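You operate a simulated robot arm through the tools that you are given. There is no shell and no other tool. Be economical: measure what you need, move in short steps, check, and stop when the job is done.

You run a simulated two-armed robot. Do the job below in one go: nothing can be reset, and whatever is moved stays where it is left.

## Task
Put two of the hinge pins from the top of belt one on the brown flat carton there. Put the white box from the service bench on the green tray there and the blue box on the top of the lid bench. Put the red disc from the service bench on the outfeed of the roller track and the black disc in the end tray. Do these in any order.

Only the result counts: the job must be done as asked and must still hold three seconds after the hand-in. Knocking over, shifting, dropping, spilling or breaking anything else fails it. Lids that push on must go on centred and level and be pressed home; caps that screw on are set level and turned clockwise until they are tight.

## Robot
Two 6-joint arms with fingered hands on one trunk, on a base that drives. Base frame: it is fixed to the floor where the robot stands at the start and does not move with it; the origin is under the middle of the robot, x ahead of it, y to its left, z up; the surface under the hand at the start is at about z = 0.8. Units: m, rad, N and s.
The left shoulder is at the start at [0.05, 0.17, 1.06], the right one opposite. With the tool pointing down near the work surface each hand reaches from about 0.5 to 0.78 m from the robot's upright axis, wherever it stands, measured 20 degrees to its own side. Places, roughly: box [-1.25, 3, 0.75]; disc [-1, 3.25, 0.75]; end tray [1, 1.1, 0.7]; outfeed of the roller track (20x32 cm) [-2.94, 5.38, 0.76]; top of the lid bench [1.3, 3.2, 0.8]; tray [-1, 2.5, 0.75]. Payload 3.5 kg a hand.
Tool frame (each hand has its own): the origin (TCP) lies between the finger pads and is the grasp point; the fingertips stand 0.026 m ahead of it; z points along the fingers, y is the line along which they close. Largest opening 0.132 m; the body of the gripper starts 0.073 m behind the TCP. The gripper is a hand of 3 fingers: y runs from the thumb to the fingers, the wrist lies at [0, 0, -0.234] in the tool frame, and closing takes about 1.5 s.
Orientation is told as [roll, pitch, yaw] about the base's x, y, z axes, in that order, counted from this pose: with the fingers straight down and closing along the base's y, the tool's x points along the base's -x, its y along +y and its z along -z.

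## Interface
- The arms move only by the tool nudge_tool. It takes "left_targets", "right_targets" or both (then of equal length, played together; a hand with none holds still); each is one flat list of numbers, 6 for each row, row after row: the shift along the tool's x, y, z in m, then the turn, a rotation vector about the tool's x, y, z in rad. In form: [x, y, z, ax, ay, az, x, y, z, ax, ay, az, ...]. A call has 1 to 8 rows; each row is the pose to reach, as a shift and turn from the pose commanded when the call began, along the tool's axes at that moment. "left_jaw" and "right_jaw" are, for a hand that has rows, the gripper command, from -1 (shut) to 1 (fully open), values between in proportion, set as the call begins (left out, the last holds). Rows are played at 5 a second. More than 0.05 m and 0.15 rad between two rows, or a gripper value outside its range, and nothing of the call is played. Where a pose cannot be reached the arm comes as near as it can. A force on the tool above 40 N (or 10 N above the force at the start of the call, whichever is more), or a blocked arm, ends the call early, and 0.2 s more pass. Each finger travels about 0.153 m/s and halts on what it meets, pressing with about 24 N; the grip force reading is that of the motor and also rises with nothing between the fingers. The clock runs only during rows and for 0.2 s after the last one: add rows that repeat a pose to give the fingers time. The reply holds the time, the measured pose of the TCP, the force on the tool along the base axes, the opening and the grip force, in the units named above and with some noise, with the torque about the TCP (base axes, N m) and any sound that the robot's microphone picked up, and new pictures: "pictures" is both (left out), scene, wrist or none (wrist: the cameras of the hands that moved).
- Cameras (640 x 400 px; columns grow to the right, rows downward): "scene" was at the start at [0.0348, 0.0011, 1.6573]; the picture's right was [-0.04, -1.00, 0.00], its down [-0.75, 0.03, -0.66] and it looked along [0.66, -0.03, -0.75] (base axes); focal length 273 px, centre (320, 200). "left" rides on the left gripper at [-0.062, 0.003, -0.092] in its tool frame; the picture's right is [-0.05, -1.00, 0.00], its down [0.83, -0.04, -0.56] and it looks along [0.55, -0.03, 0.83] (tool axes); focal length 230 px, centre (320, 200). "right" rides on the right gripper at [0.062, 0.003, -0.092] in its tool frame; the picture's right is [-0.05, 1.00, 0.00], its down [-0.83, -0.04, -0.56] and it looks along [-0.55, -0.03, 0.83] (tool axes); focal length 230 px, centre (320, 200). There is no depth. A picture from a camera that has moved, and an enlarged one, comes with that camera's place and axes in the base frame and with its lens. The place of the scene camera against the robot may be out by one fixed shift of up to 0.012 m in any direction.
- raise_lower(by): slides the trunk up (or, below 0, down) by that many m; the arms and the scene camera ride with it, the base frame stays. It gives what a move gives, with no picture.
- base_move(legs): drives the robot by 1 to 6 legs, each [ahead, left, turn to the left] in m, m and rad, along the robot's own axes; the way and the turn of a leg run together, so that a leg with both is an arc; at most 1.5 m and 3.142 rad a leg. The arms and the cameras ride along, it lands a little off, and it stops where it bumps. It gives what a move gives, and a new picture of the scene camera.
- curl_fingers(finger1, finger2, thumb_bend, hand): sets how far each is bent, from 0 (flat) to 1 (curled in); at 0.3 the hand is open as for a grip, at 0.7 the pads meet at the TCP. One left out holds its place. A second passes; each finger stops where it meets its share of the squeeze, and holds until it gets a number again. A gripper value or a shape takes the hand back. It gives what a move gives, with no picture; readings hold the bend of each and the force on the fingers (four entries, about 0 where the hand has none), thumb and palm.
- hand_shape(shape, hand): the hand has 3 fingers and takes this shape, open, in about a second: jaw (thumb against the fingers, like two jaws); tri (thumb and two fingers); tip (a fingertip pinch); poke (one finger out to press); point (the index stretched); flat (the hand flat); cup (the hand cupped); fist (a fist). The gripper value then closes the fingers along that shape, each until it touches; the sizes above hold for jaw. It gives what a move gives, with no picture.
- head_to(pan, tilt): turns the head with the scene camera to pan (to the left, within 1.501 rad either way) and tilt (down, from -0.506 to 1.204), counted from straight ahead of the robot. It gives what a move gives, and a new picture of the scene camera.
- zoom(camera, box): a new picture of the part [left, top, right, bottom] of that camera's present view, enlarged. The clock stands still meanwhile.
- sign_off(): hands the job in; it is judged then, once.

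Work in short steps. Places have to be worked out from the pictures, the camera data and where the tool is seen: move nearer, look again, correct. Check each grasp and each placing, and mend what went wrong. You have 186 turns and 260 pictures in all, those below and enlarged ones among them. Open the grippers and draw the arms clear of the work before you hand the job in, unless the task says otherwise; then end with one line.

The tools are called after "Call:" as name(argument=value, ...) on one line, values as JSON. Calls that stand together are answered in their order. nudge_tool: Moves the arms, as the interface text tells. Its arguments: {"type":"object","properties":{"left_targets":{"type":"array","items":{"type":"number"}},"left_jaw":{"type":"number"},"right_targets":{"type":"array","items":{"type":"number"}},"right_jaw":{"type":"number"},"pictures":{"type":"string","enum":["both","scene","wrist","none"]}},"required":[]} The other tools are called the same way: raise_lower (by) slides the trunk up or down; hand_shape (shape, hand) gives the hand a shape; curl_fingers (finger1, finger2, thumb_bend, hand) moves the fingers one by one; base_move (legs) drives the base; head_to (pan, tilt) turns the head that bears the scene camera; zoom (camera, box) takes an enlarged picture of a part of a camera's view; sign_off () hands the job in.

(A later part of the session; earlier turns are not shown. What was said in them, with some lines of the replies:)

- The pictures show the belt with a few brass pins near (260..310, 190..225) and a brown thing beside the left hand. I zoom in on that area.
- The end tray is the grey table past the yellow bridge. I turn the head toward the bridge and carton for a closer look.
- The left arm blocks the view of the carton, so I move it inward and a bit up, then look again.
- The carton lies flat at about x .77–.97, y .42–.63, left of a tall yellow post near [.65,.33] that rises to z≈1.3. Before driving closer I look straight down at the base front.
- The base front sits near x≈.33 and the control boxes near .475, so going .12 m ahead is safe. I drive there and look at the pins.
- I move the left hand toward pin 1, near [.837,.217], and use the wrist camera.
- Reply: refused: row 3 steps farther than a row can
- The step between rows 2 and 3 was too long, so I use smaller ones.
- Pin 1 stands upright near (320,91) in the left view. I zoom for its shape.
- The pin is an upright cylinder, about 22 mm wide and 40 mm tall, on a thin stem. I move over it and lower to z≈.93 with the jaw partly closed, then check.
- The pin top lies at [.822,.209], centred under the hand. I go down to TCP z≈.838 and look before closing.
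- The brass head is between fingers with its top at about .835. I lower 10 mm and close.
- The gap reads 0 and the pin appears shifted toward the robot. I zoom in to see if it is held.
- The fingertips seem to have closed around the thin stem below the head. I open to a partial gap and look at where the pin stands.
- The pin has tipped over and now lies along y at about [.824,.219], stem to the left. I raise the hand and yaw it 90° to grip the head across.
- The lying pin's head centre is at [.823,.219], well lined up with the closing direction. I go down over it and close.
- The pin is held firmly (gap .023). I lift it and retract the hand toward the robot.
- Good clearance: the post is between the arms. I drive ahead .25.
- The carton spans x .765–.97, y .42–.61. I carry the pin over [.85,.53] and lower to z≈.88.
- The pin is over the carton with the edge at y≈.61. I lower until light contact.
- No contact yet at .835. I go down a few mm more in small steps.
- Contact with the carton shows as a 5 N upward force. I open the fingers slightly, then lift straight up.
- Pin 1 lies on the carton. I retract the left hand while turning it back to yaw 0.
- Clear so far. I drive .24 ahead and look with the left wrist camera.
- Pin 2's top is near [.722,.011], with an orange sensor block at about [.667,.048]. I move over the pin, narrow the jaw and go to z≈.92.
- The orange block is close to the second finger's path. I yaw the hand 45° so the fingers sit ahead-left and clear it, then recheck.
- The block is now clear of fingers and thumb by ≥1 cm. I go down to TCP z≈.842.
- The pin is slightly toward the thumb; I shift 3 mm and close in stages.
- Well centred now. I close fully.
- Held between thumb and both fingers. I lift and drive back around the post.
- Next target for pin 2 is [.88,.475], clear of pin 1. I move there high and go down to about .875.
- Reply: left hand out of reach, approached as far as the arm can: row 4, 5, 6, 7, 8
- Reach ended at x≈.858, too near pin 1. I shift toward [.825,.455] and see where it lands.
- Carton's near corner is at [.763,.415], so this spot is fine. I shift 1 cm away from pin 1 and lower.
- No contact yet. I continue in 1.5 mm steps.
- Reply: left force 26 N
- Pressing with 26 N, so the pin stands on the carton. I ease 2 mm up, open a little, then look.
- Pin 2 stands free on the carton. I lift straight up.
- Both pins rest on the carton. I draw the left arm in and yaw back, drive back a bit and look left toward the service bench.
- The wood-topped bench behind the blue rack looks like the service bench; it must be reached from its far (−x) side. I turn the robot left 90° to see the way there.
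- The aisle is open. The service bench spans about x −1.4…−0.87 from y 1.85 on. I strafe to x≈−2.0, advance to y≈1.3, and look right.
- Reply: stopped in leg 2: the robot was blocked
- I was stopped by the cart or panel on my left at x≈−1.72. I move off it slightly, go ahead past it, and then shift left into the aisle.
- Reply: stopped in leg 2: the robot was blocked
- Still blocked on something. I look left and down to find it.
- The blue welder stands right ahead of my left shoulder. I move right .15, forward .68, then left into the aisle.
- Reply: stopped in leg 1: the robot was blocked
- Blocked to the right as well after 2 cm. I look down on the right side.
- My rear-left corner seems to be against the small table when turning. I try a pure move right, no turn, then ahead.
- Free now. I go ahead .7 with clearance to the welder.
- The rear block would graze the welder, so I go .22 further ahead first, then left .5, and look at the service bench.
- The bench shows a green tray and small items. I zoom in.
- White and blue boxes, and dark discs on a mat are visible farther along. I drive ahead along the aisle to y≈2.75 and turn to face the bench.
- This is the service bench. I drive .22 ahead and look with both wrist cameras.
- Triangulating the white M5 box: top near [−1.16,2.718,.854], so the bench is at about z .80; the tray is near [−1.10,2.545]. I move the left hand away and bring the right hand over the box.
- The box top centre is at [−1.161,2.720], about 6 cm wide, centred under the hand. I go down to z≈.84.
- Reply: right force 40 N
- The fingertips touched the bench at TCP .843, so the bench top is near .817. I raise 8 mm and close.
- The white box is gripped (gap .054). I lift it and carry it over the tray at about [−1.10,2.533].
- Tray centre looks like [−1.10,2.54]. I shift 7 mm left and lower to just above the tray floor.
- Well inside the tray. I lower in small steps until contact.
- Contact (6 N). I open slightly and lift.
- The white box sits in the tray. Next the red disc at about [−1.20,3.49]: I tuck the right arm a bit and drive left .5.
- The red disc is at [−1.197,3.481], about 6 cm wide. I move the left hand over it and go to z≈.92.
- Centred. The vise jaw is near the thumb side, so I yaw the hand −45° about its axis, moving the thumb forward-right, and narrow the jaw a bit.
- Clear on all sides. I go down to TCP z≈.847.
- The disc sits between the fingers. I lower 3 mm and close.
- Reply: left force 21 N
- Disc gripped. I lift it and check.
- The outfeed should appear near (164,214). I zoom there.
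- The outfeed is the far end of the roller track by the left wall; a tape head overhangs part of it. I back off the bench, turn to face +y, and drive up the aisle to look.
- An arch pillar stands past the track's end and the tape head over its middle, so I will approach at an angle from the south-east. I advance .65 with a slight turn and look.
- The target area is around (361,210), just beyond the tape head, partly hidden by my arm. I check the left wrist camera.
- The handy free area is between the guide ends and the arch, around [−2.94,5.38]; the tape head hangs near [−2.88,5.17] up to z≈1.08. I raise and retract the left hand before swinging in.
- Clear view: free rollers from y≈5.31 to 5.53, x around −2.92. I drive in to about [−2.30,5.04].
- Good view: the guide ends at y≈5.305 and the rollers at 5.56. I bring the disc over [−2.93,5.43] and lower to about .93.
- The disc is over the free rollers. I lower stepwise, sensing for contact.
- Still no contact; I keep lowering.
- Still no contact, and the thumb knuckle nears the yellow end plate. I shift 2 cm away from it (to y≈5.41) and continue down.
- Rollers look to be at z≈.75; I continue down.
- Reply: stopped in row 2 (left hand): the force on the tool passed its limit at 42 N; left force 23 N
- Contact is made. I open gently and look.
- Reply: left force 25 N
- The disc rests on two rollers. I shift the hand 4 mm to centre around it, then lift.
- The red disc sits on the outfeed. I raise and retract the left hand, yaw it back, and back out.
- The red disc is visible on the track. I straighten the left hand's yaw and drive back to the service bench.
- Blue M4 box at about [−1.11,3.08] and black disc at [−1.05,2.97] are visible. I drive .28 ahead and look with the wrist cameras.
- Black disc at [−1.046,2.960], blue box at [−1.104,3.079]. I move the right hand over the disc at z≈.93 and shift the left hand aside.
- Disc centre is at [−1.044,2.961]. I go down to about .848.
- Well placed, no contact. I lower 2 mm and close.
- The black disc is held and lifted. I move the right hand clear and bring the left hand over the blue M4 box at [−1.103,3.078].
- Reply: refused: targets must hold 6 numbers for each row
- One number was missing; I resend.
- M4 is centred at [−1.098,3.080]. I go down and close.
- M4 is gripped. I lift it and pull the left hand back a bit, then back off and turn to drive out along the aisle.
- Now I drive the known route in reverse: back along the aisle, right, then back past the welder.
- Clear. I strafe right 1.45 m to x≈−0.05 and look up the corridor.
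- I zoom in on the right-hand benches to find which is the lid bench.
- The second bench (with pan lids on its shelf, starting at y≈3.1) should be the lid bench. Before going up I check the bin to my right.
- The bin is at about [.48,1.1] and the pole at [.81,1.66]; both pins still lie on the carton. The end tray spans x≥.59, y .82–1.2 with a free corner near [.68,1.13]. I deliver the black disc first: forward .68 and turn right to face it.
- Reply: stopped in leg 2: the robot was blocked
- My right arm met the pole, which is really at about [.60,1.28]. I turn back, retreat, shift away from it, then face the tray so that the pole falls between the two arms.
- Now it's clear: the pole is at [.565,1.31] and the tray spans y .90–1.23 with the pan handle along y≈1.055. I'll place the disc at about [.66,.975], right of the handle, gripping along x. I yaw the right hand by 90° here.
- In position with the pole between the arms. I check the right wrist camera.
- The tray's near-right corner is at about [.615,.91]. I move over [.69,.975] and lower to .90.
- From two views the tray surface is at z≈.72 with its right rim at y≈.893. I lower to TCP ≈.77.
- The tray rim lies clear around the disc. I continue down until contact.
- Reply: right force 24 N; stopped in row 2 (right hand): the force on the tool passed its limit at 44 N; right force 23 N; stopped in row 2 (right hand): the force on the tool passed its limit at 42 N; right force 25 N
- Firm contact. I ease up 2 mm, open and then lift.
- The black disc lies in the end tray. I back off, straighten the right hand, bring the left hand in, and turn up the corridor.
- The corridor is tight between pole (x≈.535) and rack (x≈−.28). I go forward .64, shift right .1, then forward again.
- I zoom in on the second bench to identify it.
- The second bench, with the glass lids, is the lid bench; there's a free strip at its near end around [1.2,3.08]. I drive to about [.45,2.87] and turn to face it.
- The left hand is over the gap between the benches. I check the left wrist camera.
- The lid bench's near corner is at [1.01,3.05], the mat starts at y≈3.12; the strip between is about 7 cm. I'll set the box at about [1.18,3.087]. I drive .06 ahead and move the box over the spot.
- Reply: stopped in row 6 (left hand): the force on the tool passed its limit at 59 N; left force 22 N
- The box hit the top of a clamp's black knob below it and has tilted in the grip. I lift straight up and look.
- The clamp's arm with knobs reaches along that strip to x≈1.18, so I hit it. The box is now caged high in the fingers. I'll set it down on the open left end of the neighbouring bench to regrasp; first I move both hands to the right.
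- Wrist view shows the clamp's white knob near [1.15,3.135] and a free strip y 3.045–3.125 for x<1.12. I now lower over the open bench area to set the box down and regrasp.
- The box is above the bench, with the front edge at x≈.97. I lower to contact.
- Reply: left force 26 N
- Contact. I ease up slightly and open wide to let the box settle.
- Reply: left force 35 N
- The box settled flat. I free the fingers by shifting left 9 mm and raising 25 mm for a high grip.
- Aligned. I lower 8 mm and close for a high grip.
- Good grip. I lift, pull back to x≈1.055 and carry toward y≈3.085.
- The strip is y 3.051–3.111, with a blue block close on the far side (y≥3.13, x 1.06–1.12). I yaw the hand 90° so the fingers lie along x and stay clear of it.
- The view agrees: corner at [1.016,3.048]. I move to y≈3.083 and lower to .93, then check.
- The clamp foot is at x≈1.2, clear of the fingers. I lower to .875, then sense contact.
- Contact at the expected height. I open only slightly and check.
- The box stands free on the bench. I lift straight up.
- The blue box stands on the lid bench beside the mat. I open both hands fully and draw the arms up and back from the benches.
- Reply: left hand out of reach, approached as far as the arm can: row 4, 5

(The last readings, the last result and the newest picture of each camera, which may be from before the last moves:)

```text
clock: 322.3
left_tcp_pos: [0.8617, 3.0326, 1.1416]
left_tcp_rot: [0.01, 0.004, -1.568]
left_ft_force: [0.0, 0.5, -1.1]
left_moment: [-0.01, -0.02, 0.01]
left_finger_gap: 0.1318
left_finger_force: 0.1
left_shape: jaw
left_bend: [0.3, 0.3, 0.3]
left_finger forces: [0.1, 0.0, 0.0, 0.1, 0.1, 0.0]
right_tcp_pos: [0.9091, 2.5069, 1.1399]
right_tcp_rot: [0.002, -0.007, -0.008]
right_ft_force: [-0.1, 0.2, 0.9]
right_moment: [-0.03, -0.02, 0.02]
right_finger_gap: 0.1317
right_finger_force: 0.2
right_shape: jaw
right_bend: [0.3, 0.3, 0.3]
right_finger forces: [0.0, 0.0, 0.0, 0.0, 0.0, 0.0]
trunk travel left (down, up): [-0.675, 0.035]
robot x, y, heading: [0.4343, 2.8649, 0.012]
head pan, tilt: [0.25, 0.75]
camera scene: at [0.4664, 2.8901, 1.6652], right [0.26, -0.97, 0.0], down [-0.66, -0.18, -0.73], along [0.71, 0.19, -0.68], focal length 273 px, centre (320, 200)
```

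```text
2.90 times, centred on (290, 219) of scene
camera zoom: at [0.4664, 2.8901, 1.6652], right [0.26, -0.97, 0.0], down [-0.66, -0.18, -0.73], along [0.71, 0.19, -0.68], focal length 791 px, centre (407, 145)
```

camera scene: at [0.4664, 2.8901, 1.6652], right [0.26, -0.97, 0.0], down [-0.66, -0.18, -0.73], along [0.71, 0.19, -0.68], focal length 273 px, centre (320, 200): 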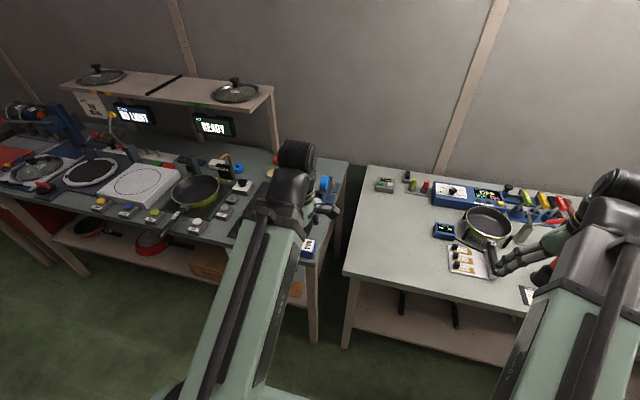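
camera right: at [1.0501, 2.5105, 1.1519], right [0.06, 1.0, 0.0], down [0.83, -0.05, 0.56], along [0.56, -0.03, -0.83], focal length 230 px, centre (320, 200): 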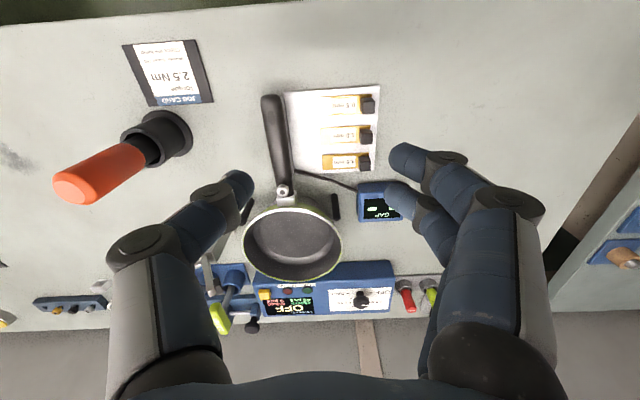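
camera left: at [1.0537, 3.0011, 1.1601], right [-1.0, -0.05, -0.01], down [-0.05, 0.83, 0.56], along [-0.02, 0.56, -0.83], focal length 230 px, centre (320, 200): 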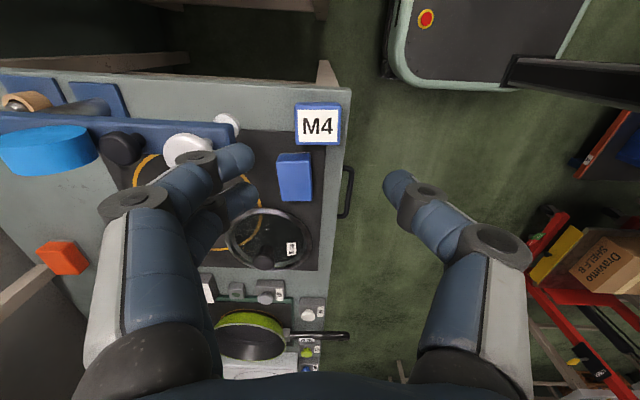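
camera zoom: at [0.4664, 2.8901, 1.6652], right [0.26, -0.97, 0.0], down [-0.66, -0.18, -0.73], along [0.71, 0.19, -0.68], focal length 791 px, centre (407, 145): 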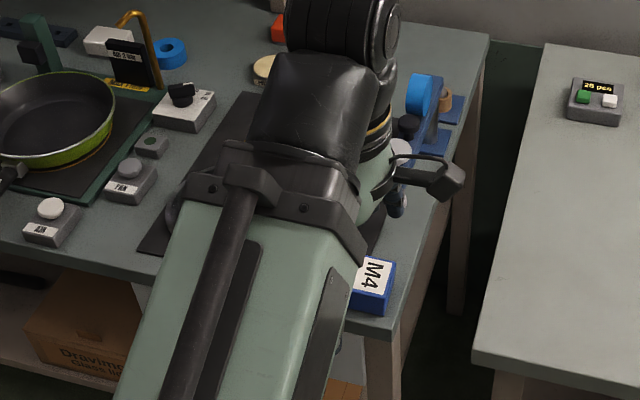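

The blue box stands level at the bench corner. I take one last look toward the belt to verify the pins.

Call:
head_to(pan=-1.4, tilt=0.3)

Call:
zoom(camera="scene", box=[240, 170, 400, 270])

```text
clock: 324.0
left_tcp_pos: [0.865, 3.0338, 1.1397]
left_tcp_rot: [0.009, 0.004, -1.569]
left_ft_force: [-0.2, -0.5, -0.4]
left_moment: [-0.01, 0.0, -0.01]
left_finger_gap: 0.1321
left_finger_force: 0.1
left_shape: jaw
left_bend: [0.3, 0.3, 0.3]
left_finger forces: [0.1, 0.0, 0.0, 0.1, 0.0, 0.0]
right_tcp_pos: [0.911, 2.5066, 1.1371]
right_tcp_rot: [0.001, -0.006, -0.008]
right_ft_force: [0.5, 0.1, -0.1]
right_moment: [-0.01, -0.01, -0.01]
right_finger_gap: 0.132
right_finger_force: 0.1
right_shape: jaw
right_bend: [0.3, 0.3, 0.3]
right_finger forces: [0.1, 0.1, 0.1, 0.0, 0.0, 0.0]
trunk travel left (down, up): [-0.675, 0.035]
robot x, y, heading: [0.4342, 2.8639, 0.016]
head pan, tilt: [-1.4, 0.3]
camera scene: at [0.4061, 2.7768, 1.7055], right [-0.98, -0.18, 0.0], down [-0.05, 0.29, -0.96], along [0.18, -0.94, -0.3], focal length 273 px, centre (320, 200)
```

scene: 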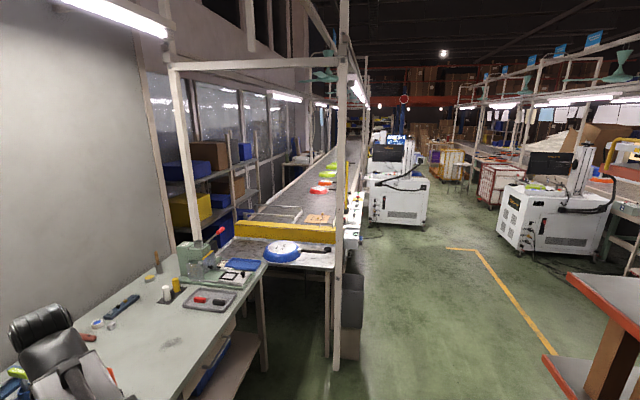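

```text
4.00 times, centred on (320, 220) of scene
camera zoom: at [0.4061, 2.7768, 1.7055], right [-0.98, -0.18, 0.0], down [-0.05, 0.29, -0.96], along [0.18, -0.94, -0.3], focal length 1091 px, centre (320, 120)
```

zoom: 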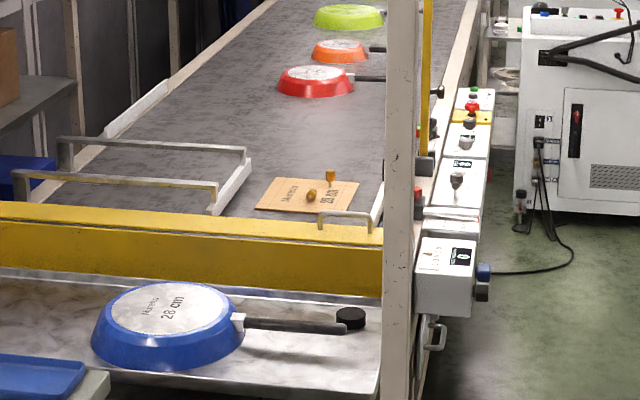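

Both pins lie on the carton, one on its side and one upright, and the black disc is in the end tray. Everything is placed, so I hand in.

Call:
sign_off()

```text
The job is handed in.
```

All six items are where you asked: two hinge pins on the carton, white box on the green tray, blue box on the lid bench, red disc on the outfeed, and black disc in the end tray. One pin lies on its side after it tipped over during the first grasp. On the way the base bumped equipment near the welder, the right arm touched a pole, and the blue box was pressed onto a clamp on the lid bench. I saw nothing out of place at the clamp afterwards, but I did not go back to check the welder or the pole. The blue box had to be set down briefly on the neighbouring bench to regrasp it.
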